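You operate a simulated robot arm through the tools that you are given. There is no shell and no other tool. Be economical: measure what you need, move in short steps, check, and stop when the job is done.

Carry out the task below with a simulated robot arm. There is one attempt and no reset: what you move stays moved.

## Task
Take the grey cloth and leave it on top of the big jug on the black-edged table.

The check looks at the end state, three seconds after you hand in, the way a careful person would. Anything else that was tipped, shoved, dropped, spilled or broken makes it a failure. Flat cloth is picked up by pressing the open fingertips on it (5 to 10 N) and closing them slowly along it; thin cloth reads only 2 to 8 mm in the jaws.

## Robot
A 7-joint arm with a two-finger parallel gripper, fixed in place. Base frame: the origin is at the foot of the arm, x ahead of it, y to its left, z up; the work surface is at about z = 0. Readings come in mm, degrees, newtons and seconds.
With the tool pointing down near the work surface it reaches from about 240 to 620 mm from the base axis. Its first joint turns from -66.0 to 66.0 degrees. Payload 2.6 kg.
Tool frame: the origin (TCP) lies between the finger pads and is the grasp point; the fingertips stand 30 mm ahead of it; z points along the fingers, y is the line along which they close. Largest opening 94 mm; finger width 28, thickness 10; the body of the gripper, 50 by 96 mm, starts 55 mm behind the TCP.
Orientation is told as [roll, pitch, yaw] about the base's x, y, z axes, in that order, counted from this pose: with the fingers straight down and closing along the base's y, the tool's x points along the base's -x, its y along +y and its z along -z.

## Interface
- The arm moves only by the tool servo_tool. Its argument "moves" is a list of rows, each a list of 4 numbers: the shift along the tool's x, y, z in cm, then the turn about the tool's z in degrees. In form: [[x, y, z, yaw], ...]. A call has 1 to 12 rows; each row is the pose to reach, as a shift and turn from the pose commanded when the call began, along the tool's axes at that moment. "jaw" is the finger opening in cm, from 0 to 9.4, set as the call begins (left out, the last holds). Each row takes 0.2 s and may step no farther than 50 mm and 8.6 degrees from the row before; otherwise, or with a gripper value out of range, the whole call is refused. A pose out of reach is approached as far as the arm can. The call stops where the force on the tool passes 40 N (or 10 N more than at its start, if that is more) or the arm is blocked; 0.2 s more then pass. The fingers move at their own pace (about 72 mm/s each) and stop on an object; they squeeze with about 35 N. The grip force told is the motor's: it shows also when the fingers shut on nothing. Time passes only in rows, and 0.2 s behind the last, so rows that repeat a pose let the fingers close. The reply holds the time, the measured pose of the TCP, the force on the tool along the base axes, the opening and the grip force, in the units named above and with some noise.
- Cameras (640 x 400 px; columns grow to the right, rows downward): "scene" is fixed at [46.6, 442.4, 560.9]; the picture's right is [-0.66, -0.75, 0.00], its down [-0.46, 0.40, -0.79] and it looks along [0.60, -0.52, -0.61] (base axes); focal length 242 px, centre (320, 200). "wrist" rides on the gripper at [76, 14, -103] in the tool frame; the picture's right is [-0.18, 0.98, 0.00], its down [-0.75, -0.14, -0.64] and it looks along [-0.63, -0.12, 0.77] (tool axes); focal length 243 px, centre (320, 200).
- camera(camera): a new picture of that camera. It takes no simulated time.
- probe_pixels(camera, pixels): for up to 12 pixels [column, row] of the newest picture of that camera ("zoom" is the newest enlarged one), the place [x, y, z] in the base frame of the surface seen there, good to about 3 mm. It takes no simulated time.
- zoom(camera, box): a new picture of the part [left, top, right, bottom] of that camera's present view, enlarged. It takes no simulated time.
- finish_job(): hands the job in; it is judged then, once.

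Work in short steps. Measure before you move; look again where a grasp or a placing could have gone wrong, and mend it. You have 60 turns and 30 pictures in all, those below and enlarged ones among them. Open the gripper and draw the arm clear of the work before you hand the job in, unless the task says otherwise; then end with one line.

The tools are called after "Request:" by a JSON object that holds its "fn" and its "kwargs". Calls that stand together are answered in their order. servo_tool: Moves the arm, as the interface text tells. Its arguments: {"type":"object","properties":{"moves":{"type":"array","items":{"type":"array","items":{"type":"number"}}},"jaw":{"type":"number"}},"required":["moves"]} The other tools are called the same way: camera (camera) takes a picture; probe_pixels (camera, pixels) gives the place of the surface under pixels of a picture; zoom (camera, box) takes an enlarged picture of a part of a camera's view; finish_job () hands the job in.

At the start:

```text
clock: 0.0
position: [335.5, 135.8, 380.1]
orientation: [0.0, 0.0, 0.0]
contact_force: [-0.2, 1.2, 0.3]
grip_width: 93.8
grip_force: 0.1
```

scene: 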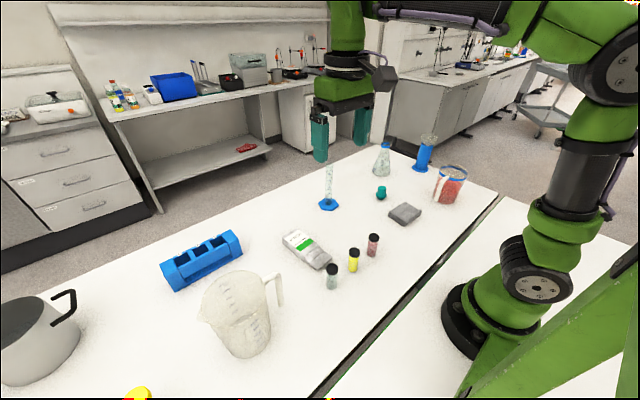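
wrist: 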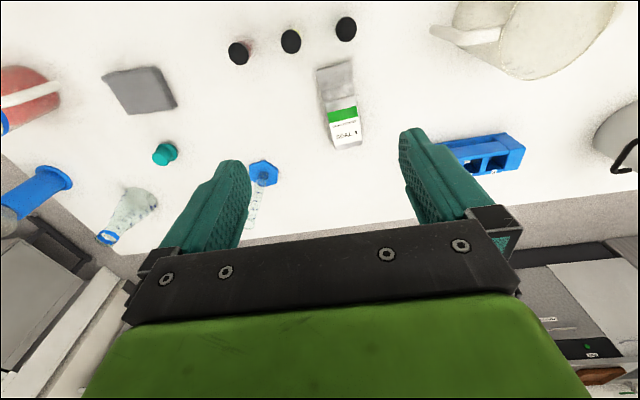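

The grey cloth looks to be at scene (405,213) and the big jug at (240,315). I'll zoom on both and measure.

Request:
{"fn": "zoom", "kwargs": {"camera": "scene", "box": [340, 130, 500, 230]}}

Request:
{"fn": "probe_pixels", "kwargs": {"camera": "scene", "pixels": [[405, 207], [388, 214], [402, 203], [421, 212], [405, 224], [405, 218], [381, 190], [450, 168], [373, 238], [353, 252], [437, 190], [440, 230]]}}

Request:
{"fn": "zoom", "kwargs": {"camera": "scene", "box": [140, 230, 340, 370]}}

Request:
{"fn": "probe_pixels", "kwargs": {"camera": "scene", "pixels": [[201, 316], [203, 285], [235, 272], [265, 277], [268, 300], [240, 326], [225, 322], [281, 275], [281, 303], [235, 300], [265, 350], [215, 345]]}}

```text
4.00 times, centred on (420, 180) of scene
```

zoom: 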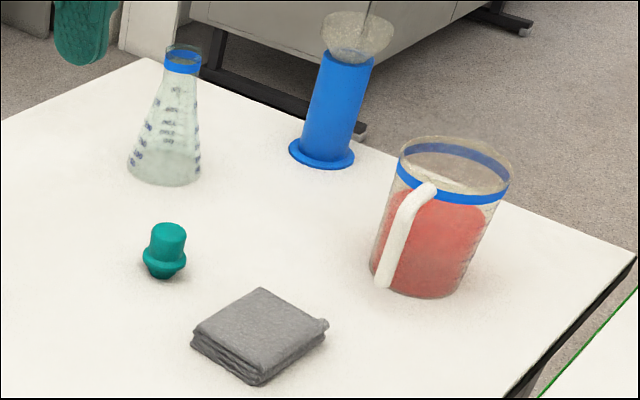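

```text
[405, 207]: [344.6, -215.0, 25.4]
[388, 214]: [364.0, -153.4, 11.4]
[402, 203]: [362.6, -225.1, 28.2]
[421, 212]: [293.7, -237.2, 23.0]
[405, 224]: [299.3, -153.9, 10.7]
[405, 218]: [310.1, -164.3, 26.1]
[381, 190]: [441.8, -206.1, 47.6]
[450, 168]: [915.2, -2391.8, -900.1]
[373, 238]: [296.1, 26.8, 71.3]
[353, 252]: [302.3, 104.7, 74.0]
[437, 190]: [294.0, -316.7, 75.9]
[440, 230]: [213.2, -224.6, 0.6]
```

```text
2.86 times, centred on (240, 300) of scene
```

zoom: 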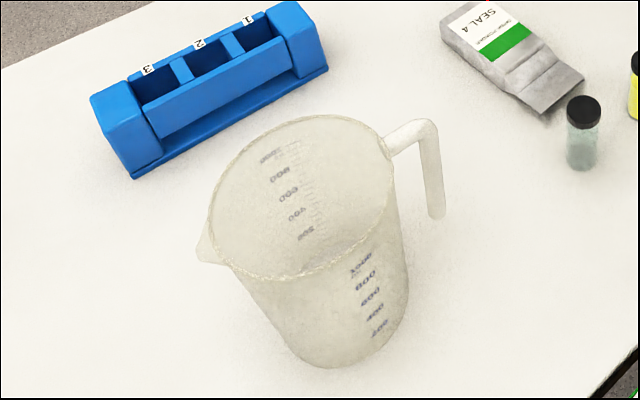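

```text
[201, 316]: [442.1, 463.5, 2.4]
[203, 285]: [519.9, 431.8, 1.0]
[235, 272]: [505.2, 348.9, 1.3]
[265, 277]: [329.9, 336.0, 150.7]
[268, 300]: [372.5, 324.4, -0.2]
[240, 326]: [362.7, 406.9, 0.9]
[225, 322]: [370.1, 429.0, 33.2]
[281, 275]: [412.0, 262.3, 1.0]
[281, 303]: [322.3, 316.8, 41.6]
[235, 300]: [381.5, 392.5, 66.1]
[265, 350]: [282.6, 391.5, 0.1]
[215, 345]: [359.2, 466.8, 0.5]
```

The cloth is a folded pad about 25 mm thick. I'll probe the rim of the jug in the zoomed picture, and then the wrist camera's view.

Request:
{"fn": "probe_pixels", "kwargs": {"camera": "zoom", "pixels": [[384, 150], [392, 180], [383, 210], [360, 240], [330, 262], [299, 276], [250, 266], [216, 236], [212, 200], [430, 125], [436, 212], [204, 252]]}}

Request:
{"fn": "zoom", "kwargs": {"camera": "wrist", "box": [60, 30, 220, 130]}}

Request:
{"fn": "probe_pixels", "kwargs": {"camera": "wrist", "pixels": [[103, 77], [160, 67], [176, 105], [125, 113], [140, 90], [46, 95], [165, 152], [8, 120], [150, 190], [115, 82], [155, 74], [168, 104]]}}

```text
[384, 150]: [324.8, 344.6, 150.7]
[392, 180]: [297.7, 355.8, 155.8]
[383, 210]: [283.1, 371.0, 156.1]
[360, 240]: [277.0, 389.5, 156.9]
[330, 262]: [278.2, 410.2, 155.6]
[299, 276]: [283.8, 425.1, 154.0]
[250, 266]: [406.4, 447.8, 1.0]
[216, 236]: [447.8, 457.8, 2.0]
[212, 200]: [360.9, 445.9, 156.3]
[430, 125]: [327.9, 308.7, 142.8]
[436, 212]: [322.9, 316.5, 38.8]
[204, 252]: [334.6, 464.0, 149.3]
```

```text
4.00 times, centred on (140, 80) of wrist
```

zoom: 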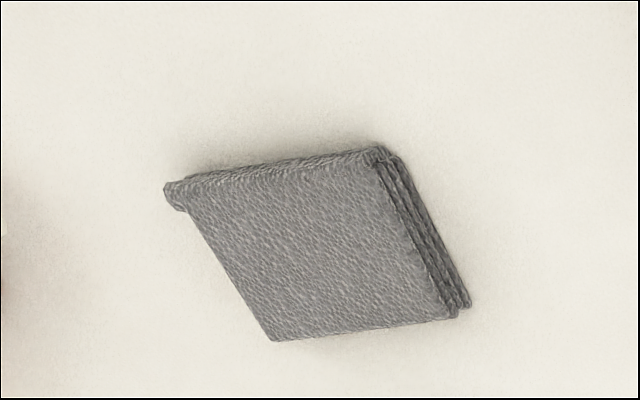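

```text
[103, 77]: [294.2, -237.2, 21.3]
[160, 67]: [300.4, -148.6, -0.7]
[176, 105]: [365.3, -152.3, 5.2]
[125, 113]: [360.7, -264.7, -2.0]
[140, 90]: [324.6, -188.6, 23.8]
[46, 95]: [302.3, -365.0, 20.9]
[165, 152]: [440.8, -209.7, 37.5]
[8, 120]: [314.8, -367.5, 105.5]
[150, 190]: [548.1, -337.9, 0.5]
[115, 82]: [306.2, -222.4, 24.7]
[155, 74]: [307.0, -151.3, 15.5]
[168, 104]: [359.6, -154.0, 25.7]
```

The pad spans x≈298–367, y≈-236…-152, top z≈26, and the jug rim is a circle of radius about 56 at (333,397), z≈156. The pad alone could fall into the mouth, so I need to see how it's folded. I'll zoom closer.

Request:
{"fn": "zoom", "kwargs": {"camera": "scene", "box": [384, 198, 426, 227]}}

Request:
{"fn": "servo_tool", "kwargs": {"moves": [[0, -4, 0, 0], [0, -8, 0, 0], [0, -12, 0, 0], [0, -16, 0, 0], [0, -20, 0, 0], [0, -24, 0, 0], [0, -28, 0, 0], [0, -30, 0, 0], [0, -32.9, 0, 0]]}}

```text
13.79 times, centred on (405, 212) of scene
```

zoom: 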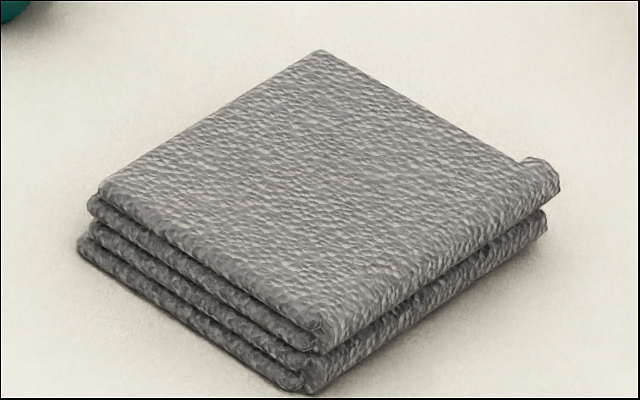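

```text
clock: 2.0
position: [331.2, -194.9, 379.9]
orientation: [0.0, 0.0, -0.1]
contact_force: [-0.2, -0.1, 0.2]
grip_width: 94.0
grip_force: 0.0
```

The close view shows four layers on the +y side and two folds on the -x side, so it's a quarter fold with the fold line on -y. I'll pinch the top layer near its free +y edge so it opens out as it lifts, and start by descending to just above x≈315, y≈-172.

Request:
{"fn": "servo_tool", "kwargs": {"jaw": 3.0, "moves": [[1.6, 2.3, 4, 0], [1.6, 2.3, 8, 0], [1.6, 2.3, 12, 0], [1.6, 2.3, 16, 0], [1.6, 2.3, 20, 0], [1.6, 2.3, 24, 0], [1.6, 2.3, 27.5, 0], [1.6, 2.3, 30.5, 0], [1.6, 2.3, 30.5, 0]]}}

Request:
{"fn": "camera", "kwargs": {"camera": "wrist"}}

Request:
{"fn": "zoom", "kwargs": {"camera": "scene", "box": [368, 170, 448, 230]}}

```text
clock: 4.0
position: [315.2, -170.0, 72.8]
orientation: [0.0, 0.0, 0.1]
contact_force: [0.6, -0.4, 1.5]
grip_width: 30.1
grip_force: 0.1
```

```text
23 pictures are left
```

wrist: 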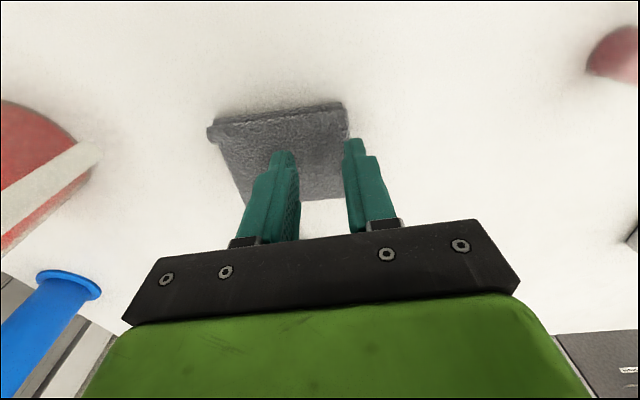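

```text
6.67 times, centred on (408, 200) of scene
```

zoom: 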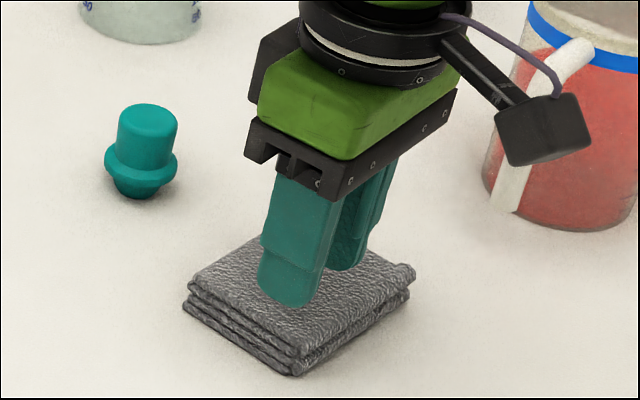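

The fingers stand over the pad near its +y edge, tips at z≈43 above the top at ≈26. I'll go down in small steps to touch it.

Request:
{"fn": "servo_tool", "kwargs": {"moves": [[0, -0.2, 0.6, 0], [0, -0.2, 1.2, 0], [0, -0.2, 1.5, 0], [0, -0.2, 1.8, 0], [0, -0.2, 1.8, 0]]}}

```text
clock: 5.2
position: [317.3, -171.8, 56.4]
orientation: [0.0, -0.1, 0.0]
contact_force: [0.2, 0.6, -0.9]
grip_width: 30.2
grip_force: 0.0
```

The tips are at z≈26 and the force is still near zero, so I'll press on in 2 mm steps.

Request:
{"fn": "servo_tool", "kwargs": {"moves": [[0, 0, 0.2, 0], [0, 0, 0.4, 0], [0, 0, 0.4, 0]]}}

```text
clock: 6.0
position: [317.8, -173.3, 55.2]
orientation: [0.0, -0.1, -0.2]
contact_force: [-8.4, 3.9, 30.3]
grip_width: 30.0
grip_force: 0.1
```

The force jumped to 30 N, which is too much. I'll back off in small steps.

Request:
{"fn": "servo_tool", "kwargs": {"moves": [[0, 0, -0.2, 0], [0, 0, -0.27, 0], [0, 0, -0.27, 0]]}}

```text
clock: 6.8
position: [317.1, -170.7, 55.1]
orientation: [0.0, 0.1, 0.0]
contact_force: [0.3, 0.6, -0.1]
grip_width: 29.9
grip_force: 0.0
```

Request:
{"fn": "servo_tool", "kwargs": {"moves": [[0, 0, 0.08, 0], [0, 0, 0.13, 0], [0, 0, 0.13, 0]]}}

```text
clock: 7.6
position: [318.2, -172.7, 54.9]
orientation: [0.1, 0.0, 0.0]
contact_force: [-0.4, 1.4, 3.2]
grip_width: 30.1
grip_force: 0.1
```

It reads 3 N. I'll add 0.4 mm and close in small jaw steps.

Request:
{"fn": "servo_tool", "kwargs": {"moves": [[0, 0, 0.04, 0], [0, 0, 0.04, 0]], "jaw": 2.6}}

```text
clock: 8.2
position: [318.6, -172.4, 56.4]
orientation: [-0.1, 0.1, -0.1]
contact_force: [-2.6, 0.2, 7.5]
grip_width: 26.9
grip_force: 1.3
```

The press is 7.5 N, so I'll keep closing.

Request:
{"fn": "servo_tool", "kwargs": {"moves": [[0, 0, 0, 0]], "jaw": 2.1}}

Request:
{"fn": "servo_tool", "kwargs": {"moves": [[0, 0, 0, 0]], "jaw": 1.6}}

Request:
{"fn": "servo_tool", "kwargs": {"moves": [[0, 0, 0, 0]], "jaw": 1.1}}

Request:
{"fn": "servo_tool", "kwargs": {"moves": [[0, 0, 0, 0]], "jaw": 0.6}}

Request:
{"fn": "servo_tool", "kwargs": {"moves": [[0, 0, 0, 0], [0, 0, 0, 0]], "jaw": 0}}

Request:
{"fn": "zoom", "kwargs": {"camera": "scene", "box": [368, 170, 448, 230]}}

```text
clock: 8.6
position: [317.7, -171.8, 55.1]
orientation: [0.1, -0.2, -0.1]
contact_force: [-0.3, -0.5, 7.2]
grip_width: 24.2
grip_force: 2.6
```

```text
clock: 9.0
position: [317.3, -173.3, 55.5]
orientation: [0.0, 0.0, 0.0]
contact_force: [-0.5, -2.0, 8.4]
grip_width: 19.3
grip_force: 2.7
```

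```text
clock: 9.4
position: [318.1, -172.4, 55.6]
orientation: [0.0, 0.0, 0.0]
contact_force: [1.2, -1.3, 8.3]
grip_width: 14.8
grip_force: 3.0
```

```text
clock: 9.8
position: [318.3, -172.0, 55.3]
orientation: [0.0, 0.0, 0.0]
contact_force: [-0.5, -1.8, 9.5]
grip_width: 9.8
grip_force: 3.5
```

```text
clock: 10.4
position: [317.7, -172.2, 55.4]
orientation: [0.0, 0.0, 0.1]
contact_force: [-0.8, -1.7, 10.3]
grip_width: 0.0
grip_force: 32.9
```

```text
6.67 times, centred on (408, 200) of scene
```

zoom: 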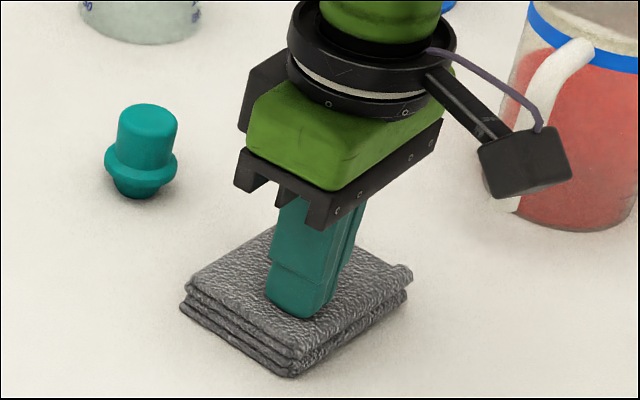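

The jaws shut to 0 mm, so the top layer slipped out. I'll lift straight up 6 cm and look at the pad.

Request:
{"fn": "servo_tool", "kwargs": {"moves": [[0, 0, -2, 0], [0, 0, -5, 0], [0, 0, -9, 0], [0, 0, -12, 0]]}}

Request:
{"fn": "zoom", "kwargs": {"camera": "scene", "box": [378, 190, 434, 230]}}

Request:
{"fn": "probe_pixels", "kwargs": {"camera": "zoom", "pixels": [[300, 200], [110, 225], [105, 240], [315, 345], [490, 220], [515, 200], [320, 115], [310, 90], [250, 220], [400, 220], [300, 300], [470, 180]]}}

```text
clock: 11.4
position: [317.8, -171.3, 173.3]
orientation: [0.0, 0.1, -0.1]
contact_force: [-0.3, -0.3, 0.7]
grip_width: 0.1
grip_force: 33.0
```

```text
10.00 times, centred on (406, 210) of scene
```

zoom: 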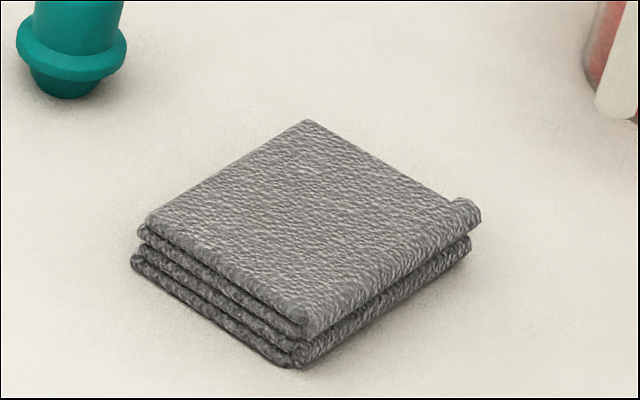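

```text
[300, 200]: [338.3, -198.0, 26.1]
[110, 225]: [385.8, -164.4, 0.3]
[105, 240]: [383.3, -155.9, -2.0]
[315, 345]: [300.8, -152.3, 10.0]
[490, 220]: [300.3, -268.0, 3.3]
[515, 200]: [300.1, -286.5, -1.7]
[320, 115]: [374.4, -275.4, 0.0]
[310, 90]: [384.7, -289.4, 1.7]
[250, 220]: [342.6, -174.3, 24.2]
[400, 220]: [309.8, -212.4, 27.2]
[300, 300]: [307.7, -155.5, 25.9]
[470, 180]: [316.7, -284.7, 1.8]
```

The pad kept its shape, so it behaves as a firm block. I'll measure its corners for a grasp across the sides.

Request:
{"fn": "probe_pixels", "kwargs": {"camera": "zoom", "pixels": [[154, 222], [307, 126], [450, 202], [476, 212], [310, 322], [296, 355], [293, 362], [137, 262], [140, 232], [466, 244], [225, 172], [380, 162]]}}

Request:
{"fn": "camera", "kwargs": {"camera": "wrist"}}

```text
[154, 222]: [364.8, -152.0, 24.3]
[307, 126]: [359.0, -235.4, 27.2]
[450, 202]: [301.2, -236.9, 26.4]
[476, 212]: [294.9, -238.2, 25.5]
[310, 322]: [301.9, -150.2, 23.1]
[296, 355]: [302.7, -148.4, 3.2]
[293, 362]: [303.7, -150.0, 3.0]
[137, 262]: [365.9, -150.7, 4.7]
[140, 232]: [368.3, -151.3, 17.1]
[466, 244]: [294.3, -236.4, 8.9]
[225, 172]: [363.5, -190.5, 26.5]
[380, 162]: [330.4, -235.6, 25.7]
```

```text
19 pictures are left
```

wrist: 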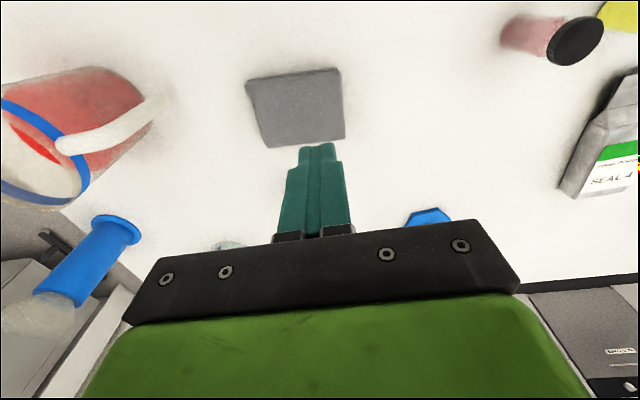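

The pad measures about 65 mm in x by 86 mm in y, with its centre at (331,-194). I'll open the jaws, turn 90° so they close along x, and centre over it.

Request:
{"fn": "servo_tool", "kwargs": {"jaw": 9.4, "moves": [[-0.3, -0.4, 0, 8.2], [-0.6, -0.8, 0, 16.4], [-0.9, -1.2, 0, 24.6], [-1.2, -1.6, 0, 32.8], [-1.3, -2.0, 0, 41], [-1.35, -2.3, 0, 49.2], [-1.35, -2.3, 0, 57.4], [-1.35, -2.3, 0, 65.6], [-1.35, -2.3, 0, 73.8], [-1.35, -2.3, 0, 82], [-1.35, -2.3, 0, 90], [-1.35, -2.3, 0, 90]]}}

Request:
{"fn": "camera", "kwargs": {"camera": "wrist"}}

```text
clock: 14.0
position: [332.5, -194.2, 176.2]
orientation: [0.0, 0.0, -90.2]
contact_force: [0.2, -0.4, -0.1]
grip_width: 93.9
grip_force: 0.0
```

```text
18 pictures are left
```

wrist: 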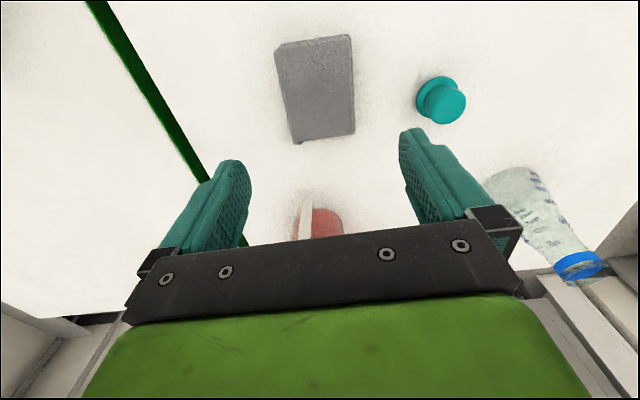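

The pad lies centred between the fingers and clear of the stopper. I'll go down to TCP z≈40, which puts the tips at about 10.

Request:
{"fn": "servo_tool", "kwargs": {"moves": [[0, 0, 3, 0], [0, 0, 6, 0], [0, 0, 9, 0], [0, 0, 11, 0], [0, 0, 12.5, 0], [0, 0, 13.6, 0], [0, 0, 13.6, 0]]}}

Request:
{"fn": "zoom", "kwargs": {"camera": "scene", "box": [368, 170, 448, 230]}}

```text
clock: 15.6
position: [332.6, -196.0, 38.0]
orientation: [0.0, 0.1, -90.0]
contact_force: [0.3, 0.7, 0.5]
grip_width: 94.1
grip_force: 0.0
```

```text
6.67 times, centred on (408, 200) of scene
```

zoom: 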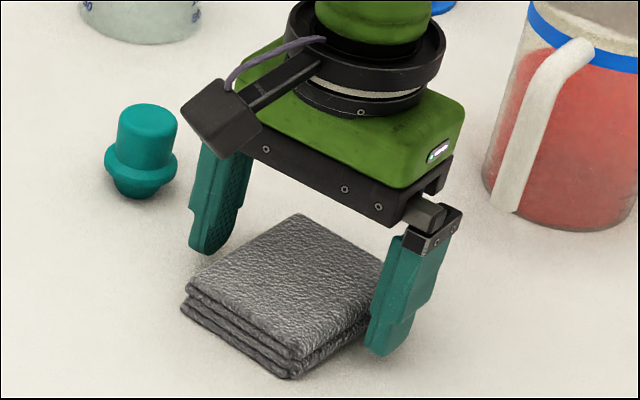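

The fingers straddle the pad with free space on both sides. I'll close gradually to see its firm width.

Request:
{"fn": "servo_tool", "kwargs": {"jaw": 7.2, "moves": [[0, 0, 0, 0], [0, 0, 0, 0]]}}

Request:
{"fn": "servo_tool", "kwargs": {"jaw": 5.8, "moves": [[0, 0, 0, 0], [0, 0, 0, 0]]}}

Request:
{"fn": "zoom", "kwargs": {"camera": "scene", "box": [368, 170, 448, 230]}}

```text
clock: 16.2
position: [331.3, -196.2, 37.7]
orientation: [0.0, 0.0, -90.0]
contact_force: [0.2, -0.3, -0.4]
grip_width: 74.1
grip_force: 35.2
```

```text
clock: 16.8
position: [332.7, -195.5, 38.3]
orientation: [0.0, 0.0, -90.0]
contact_force: [0.3, 0.4, -0.4]
grip_width: 73.5
grip_force: 35.4
```

```text
6.67 times, centred on (408, 200) of scene
```

zoom: 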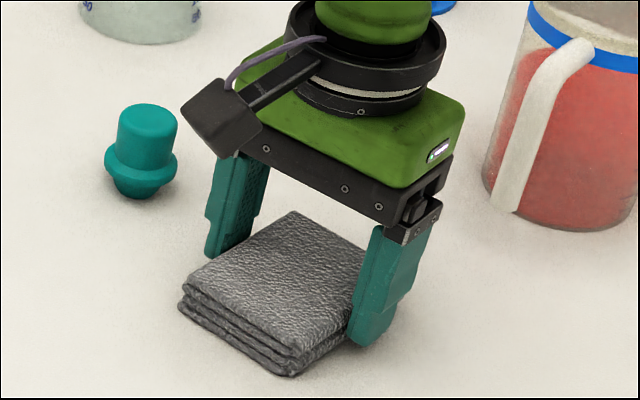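

The jaws stopped firmly at 74 mm, so the pad is solid. With a diagonal of about 114 mm it will rest on the 110 mm rim if centred. Now I'll lift.

Request:
{"fn": "servo_tool", "kwargs": {"jaw": 5.8, "moves": [[0, 0, -1, 0], [0, 0, -3, 0], [0, 0, -6, 0], [0, 0, -9, 0], [0, 0, -12, 0], [0, 0, -15, 0], [0, 0, -18, 0], [0, 0, -21, 0], [0, 0, -24, 0], [0, 0, -26, 0]]}}

Request:
{"fn": "camera", "kwargs": {"camera": "scene"}}

```text
clock: 19.0
position: [332.5, -194.5, 299.7]
orientation: [0.0, 0.0, -90.1]
contact_force: [-0.6, 0.5, 0.2]
grip_width: 73.7
grip_force: 35.1
```

```text
15 pictures are left
```

scene: 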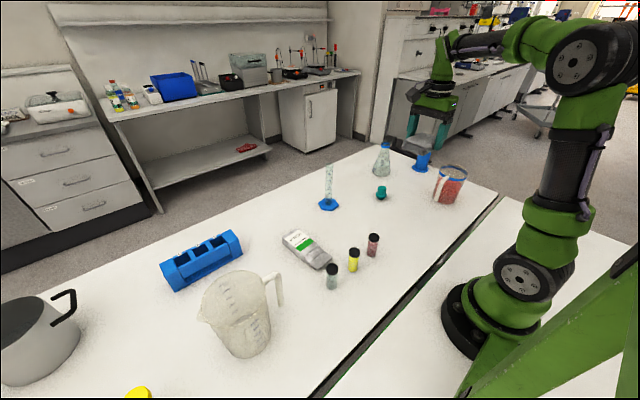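

The pad is held (73.7 mm) and the table spot is empty. I'll carry it in +y while turning back toward yaw 0.

Request:
{"fn": "servo_tool", "kwargs": {"moves": [[2.5, 0, 0, -7.5], [6, 0, 0, -15], [9.5, 0, 0, -22.5], [13, 0, 0, -30], [16.5, 0, 0, -37.5], [20, 0, 0, -45], [23.5, 0, 0, -52.5], [27, 0, 0, -60], [30.5, 0, 0, -67.5], [34, 0, 0, -75], [37, 0, 0, -82.5], [39.5, 0, 0, -90]]}}

Request:
{"fn": "zoom", "kwargs": {"camera": "scene", "box": [140, 50, 460, 250]}}

```text
clock: 21.6
position: [333.1, 198.5, 298.9]
orientation: [0.0, 0.0, 0.0]
contact_force: [0.2, 0.3, -0.2]
grip_width: 73.1
grip_force: 34.6
```

```text
2.00 times, centred on (300, 150) of scene
```

zoom: 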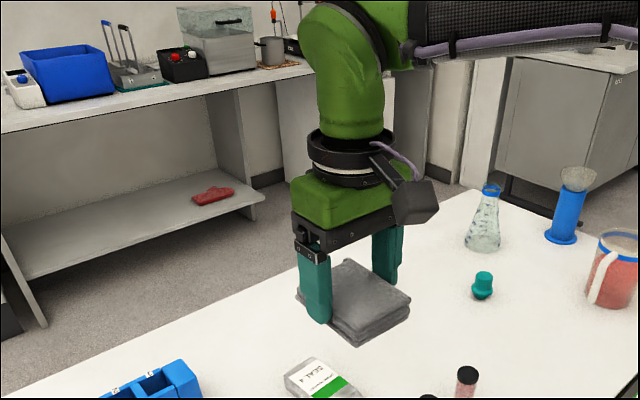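

The pad is still held level. Before covering the jug, I'll measure its rim more finely.

Request:
{"fn": "zoom", "kwargs": {"camera": "scene", "box": [190, 260, 300, 330]}}

Request:
{"fn": "camera", "kwargs": {"camera": "wrist"}}

```text
5.71 times, centred on (245, 295) of scene
```

zoom: 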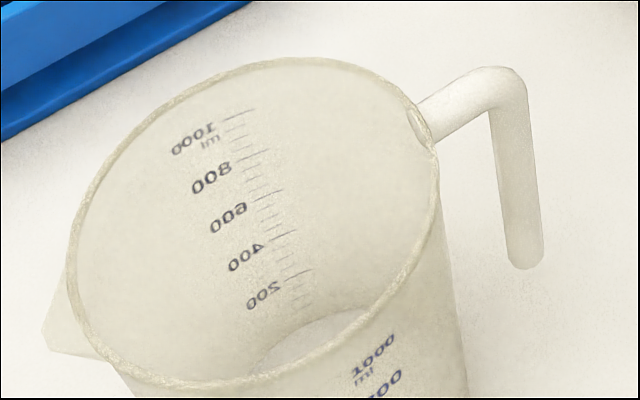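

```text
12 pictures are left
```

wrist: 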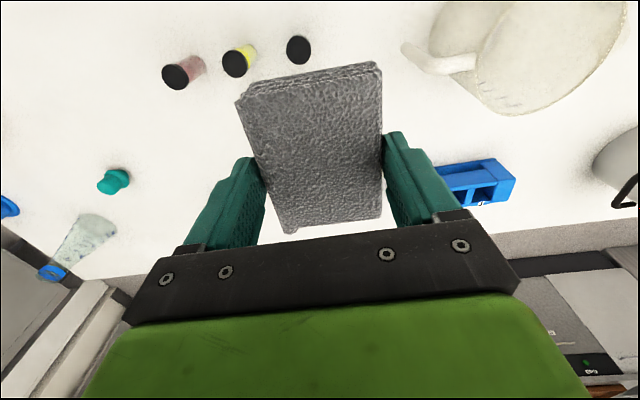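

Request:
{"fn": "probe_pixels", "kwargs": {"camera": "zoom", "pixels": [[71, 240], [108, 157], [180, 91], [260, 64], [340, 67], [398, 97], [431, 142], [430, 215], [405, 278], [340, 344], [200, 385], [105, 338]]}}

Request:
{"fn": "probe_pixels", "kwargs": {"camera": "wrist", "pixels": [[240, 100], [376, 68], [380, 217], [288, 231], [380, 130], [250, 140], [310, 150], [262, 88], [360, 76], [330, 222], [525, 113], [612, 30]]}}

```text
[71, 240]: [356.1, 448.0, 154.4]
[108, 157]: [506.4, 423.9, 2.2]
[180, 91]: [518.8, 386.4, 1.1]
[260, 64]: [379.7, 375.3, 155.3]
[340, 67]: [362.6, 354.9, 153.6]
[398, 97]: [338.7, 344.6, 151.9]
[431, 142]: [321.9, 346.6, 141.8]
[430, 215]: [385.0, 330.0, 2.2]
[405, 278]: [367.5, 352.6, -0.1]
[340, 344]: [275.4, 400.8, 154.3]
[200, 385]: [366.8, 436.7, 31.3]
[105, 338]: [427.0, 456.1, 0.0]
```

```text
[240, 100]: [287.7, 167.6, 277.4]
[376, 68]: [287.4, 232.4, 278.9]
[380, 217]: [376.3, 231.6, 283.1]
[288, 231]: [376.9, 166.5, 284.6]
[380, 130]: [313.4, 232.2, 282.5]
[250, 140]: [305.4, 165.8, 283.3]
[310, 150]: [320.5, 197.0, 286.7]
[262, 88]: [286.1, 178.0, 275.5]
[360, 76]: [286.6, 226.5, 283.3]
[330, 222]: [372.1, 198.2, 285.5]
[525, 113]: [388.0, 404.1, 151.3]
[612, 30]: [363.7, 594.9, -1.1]
```

The rim fits a circle at (331.7,400) of radius about 56, and the pad centre sits at about (332,199) under TCP (333,198.5). I'll move +y 201 mm at this height, then lower partway.

Request:
{"fn": "servo_tool", "kwargs": {"moves": [[0, 2, 0, 0], [0, 5, 0, 0], [0, 8, 0, 0], [0, 11, 0, 0], [0, 14, 0, 0], [0, 17, 0, 0], [0, 19, 0, 0], [0, 20.1, 0, 0], [0, 20.1, 3, 0], [0, 20.1, 5, 0], [0, 20.1, 7.5, 0], [0, 20.1, 7.5, 0]]}}

Request:
{"fn": "zoom", "kwargs": {"camera": "scene", "box": [160, 200, 320, 300]}}

Request:
{"fn": "camera", "kwargs": {"camera": "wrist"}}

```text
clock: 24.2
position: [333.3, 400.7, 222.9]
orientation: [0.0, 0.0, -0.1]
contact_force: [0.1, 0.6, -1.1]
grip_width: 73.1
grip_force: 35.0
```

```text
4.00 times, centred on (240, 250) of scene
```

zoom: 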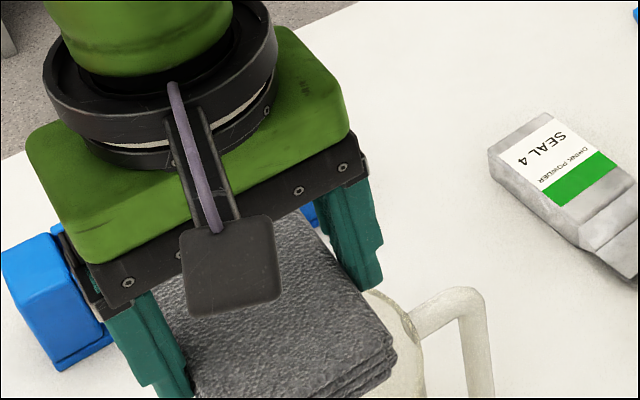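

```text
10 pictures are left
```

wrist: 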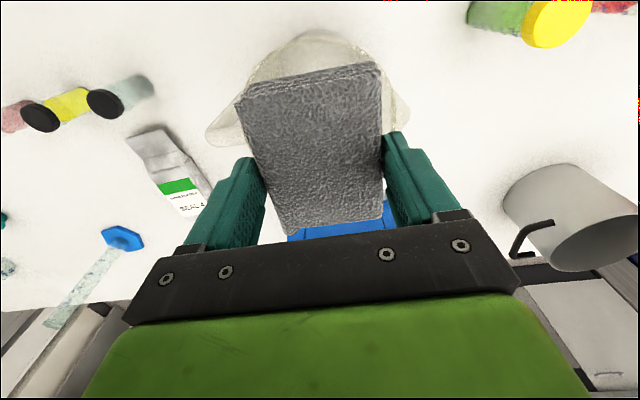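

It's centred to within about 1 mm. I'll lower slowly toward contact, expected at TCP z≈194.

Request:
{"fn": "servo_tool", "kwargs": {"moves": [[0, -0.08, 0.8, 0], [0, -0.08, 1.6, 0], [0, -0.08, 2.1, 0], [0, -0.08, 2.4, 0], [0, -0.08, 2.4, 0]]}}

Request:
{"fn": "servo_tool", "kwargs": {"moves": [[0, 0, 0.15, 0], [0, 0, 0.3, 0], [0, 0, 0.3, 0]]}}

```text
clock: 25.4
position: [333.1, 399.7, 198.9]
orientation: [0.0, 0.0, -0.1]
contact_force: [-0.2, -0.6, -0.4]
grip_width: 73.1
grip_force: 35.6
```

```text
clock: 26.2
position: [332.9, 400.4, 196.7]
orientation: [0.0, 0.0, -0.2]
contact_force: [-1.2, 0.0, -0.6]
grip_width: 72.7
grip_force: 35.0
```

There's no contact yet at z≈196, so I'll go on in 1 mm steps.

Request:
{"fn": "servo_tool", "kwargs": {"moves": [[0, 0, 0.1, 0], [0, 0, 0.2, 0], [0, 0, 0.2, 0]]}}

Request:
{"fn": "zoom", "kwargs": {"camera": "wrist", "box": [190, 10, 430, 160]}}

```text
clock: 27.0
position: [332.2, 399.3, 193.6]
orientation: [0.0, 0.0, 0.0]
contact_force: [1.3, -0.8, -0.6]
grip_width: 72.8
grip_force: 35.4
```

```text
2.67 times, centred on (310, 85) of wrist
```

zoom: 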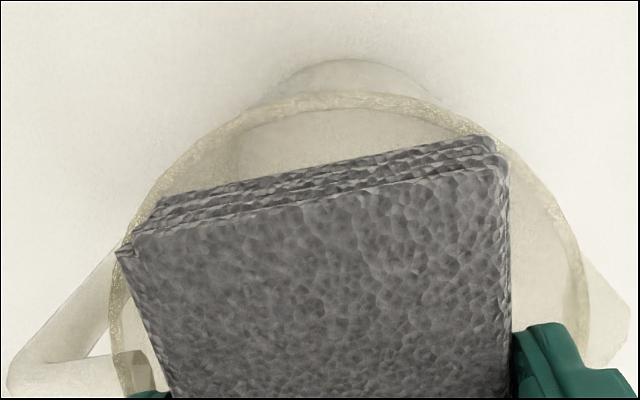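

Contact isn't felt yet, and in this view the pad may sit left (−y) of the rim. I'll probe the rim and the pad corners here.

Request:
{"fn": "probe_pixels", "kwargs": {"camera": "zoom", "pixels": [[160, 190], [250, 112], [340, 96], [430, 115], [530, 190], [575, 260], [582, 300], [120, 285], [122, 252], [152, 212], [485, 140], [502, 165]]}}

```text
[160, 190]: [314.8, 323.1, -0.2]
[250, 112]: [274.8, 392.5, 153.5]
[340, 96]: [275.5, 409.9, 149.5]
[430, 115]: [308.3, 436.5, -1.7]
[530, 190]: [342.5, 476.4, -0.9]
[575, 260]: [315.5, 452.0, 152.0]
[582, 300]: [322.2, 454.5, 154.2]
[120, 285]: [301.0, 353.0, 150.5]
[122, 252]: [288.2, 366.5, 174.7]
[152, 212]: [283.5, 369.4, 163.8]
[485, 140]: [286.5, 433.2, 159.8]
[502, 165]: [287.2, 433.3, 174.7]
```

The jug centre computes to (331.5,399.6) and the pad centre to about (332,399.8), with corners at radius 56–57 on the rim. I'll continue down until I feel contact.

Request:
{"fn": "servo_tool", "kwargs": {"moves": [[0, 0, 0.1, 0], [0, 0, 0.1, 0]]}}

Request:
{"fn": "servo_tool", "kwargs": {"moves": [[0, 0, 0.1, 0], [0, 0, 0.1, 0]]}}

```text
clock: 27.6
position: [332.1, 400.8, 194.2]
orientation: [-0.1, 0.1, -0.2]
contact_force: [-1.2, -1.0, 1.6]
grip_width: 72.9
grip_force: 35.1
```

```text
clock: 28.2
position: [333.0, 400.3, 193.2]
orientation: [0.0, 0.0, -0.1]
contact_force: [-2.0, -2.5, 7.5]
grip_width: 72.9
grip_force: 35.0
```

Contact reads 7.5 N at z≈193, so the pad is resting on the rim. I'll ease off slightly and open the jaws a little.

Request:
{"fn": "servo_tool", "kwargs": {"moves": [[0, 0, -0.06, 0], [0, 0, -0.06, 0]]}}

Request:
{"fn": "servo_tool", "kwargs": {"jaw": 7.7, "moves": [[0, 0, 0, 0], [0, 0, 0, 0], [0, 0, 0, 0]]}}

Request:
{"fn": "zoom", "kwargs": {"camera": "wrist", "box": [180, 10, 460, 240]}}

Request:
{"fn": "probe_pixels", "kwargs": {"camera": "zoom", "pixels": [[150, 220], [300, 250], [420, 200], [430, 450], [280, 460], [350, 350]]}}

```text
clock: 28.8
position: [332.8, 400.4, 194.2]
orientation: [0.0, -0.1, -0.1]
contact_force: [0.8, -1.0, 4.5]
grip_width: 73.1
grip_force: 35.3
```

```text
clock: 29.6
position: [332.4, 400.4, 193.5]
orientation: [0.0, 0.0, 0.0]
contact_force: [-0.2, -1.3, 0.4]
grip_width: 77.1
grip_force: 0.0
```

```text
1.74 times, centred on (320, 125) of wrist
```

zoom: 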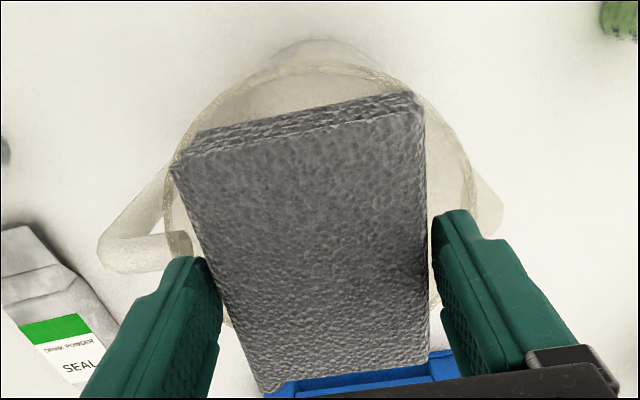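

```text
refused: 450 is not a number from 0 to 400
```

The pad stayed in place with the jaws at 77 mm. I'll open to 88 mm and rise straight up.

Request:
{"fn": "servo_tool", "kwargs": {"jaw": 8.8, "moves": [[0, 0, 0, 0], [0, 0, -0.5, 0], [0, 0, -1.5, 0], [0, 0, -3, 0], [0, 0, -5, 0], [0, 0, -8, 0], [0, 0, -11, 0], [0, 0, -13, 0]]}}

Request:
{"fn": "servo_tool", "kwargs": {"moves": [[0, -4, 0, 0], [0, -8, 0, 0], [0, -12, 0, 0], [0, -16, 0, 0], [0, -20, 0, 0], [0, -24, 0, 0], [0, -24, 0, 0]]}}

Request:
{"fn": "zoom", "kwargs": {"camera": "scene", "box": [160, 240, 320, 360]}}

Request:
{"fn": "camera", "kwargs": {"camera": "scene"}}

Request:
{"fn": "probe_pixels", "kwargs": {"camera": "scene", "pixels": [[235, 280], [220, 290], [250, 290], [235, 300], [235, 290]]}}

```text
clock: 31.4
position: [331.7, 399.4, 323.5]
orientation: [0.0, 0.1, 0.0]
contact_force: [0.2, -0.4, 0.0]
grip_width: 88.0
grip_force: 0.1
```

```text
clock: 33.0
position: [333.2, 159.3, 324.3]
orientation: [0.1, 0.0, 0.0]
contact_force: [-0.5, 0.2, 0.2]
grip_width: 87.9
grip_force: 0.0
```

```text
3.33 times, centred on (240, 300) of scene
```

zoom: 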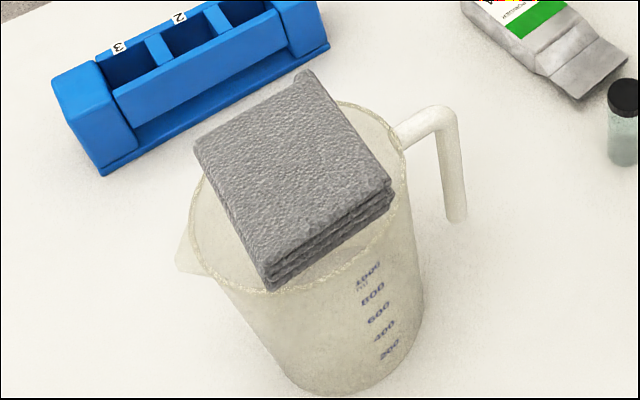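

```text
6 pictures are left
```

scene: 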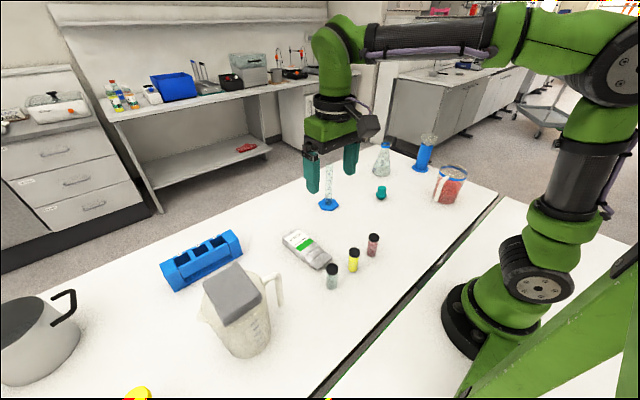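

```text
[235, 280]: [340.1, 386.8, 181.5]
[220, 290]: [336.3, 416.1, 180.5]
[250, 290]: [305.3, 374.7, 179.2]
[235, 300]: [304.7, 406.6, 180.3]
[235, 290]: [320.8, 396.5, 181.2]
```

The pad lies level on the rim, with its top at z≈180 across all five points. Everything else is undisturbed and the arm is clear, so I'll hand it in.

Request:
{"fn": "finish_job", "kwargs": {}}

```text
The job is handed in.
```

The grey cloth is lying flat across the rim of the big jug, nothing else was disturbed, and the job is handed in.
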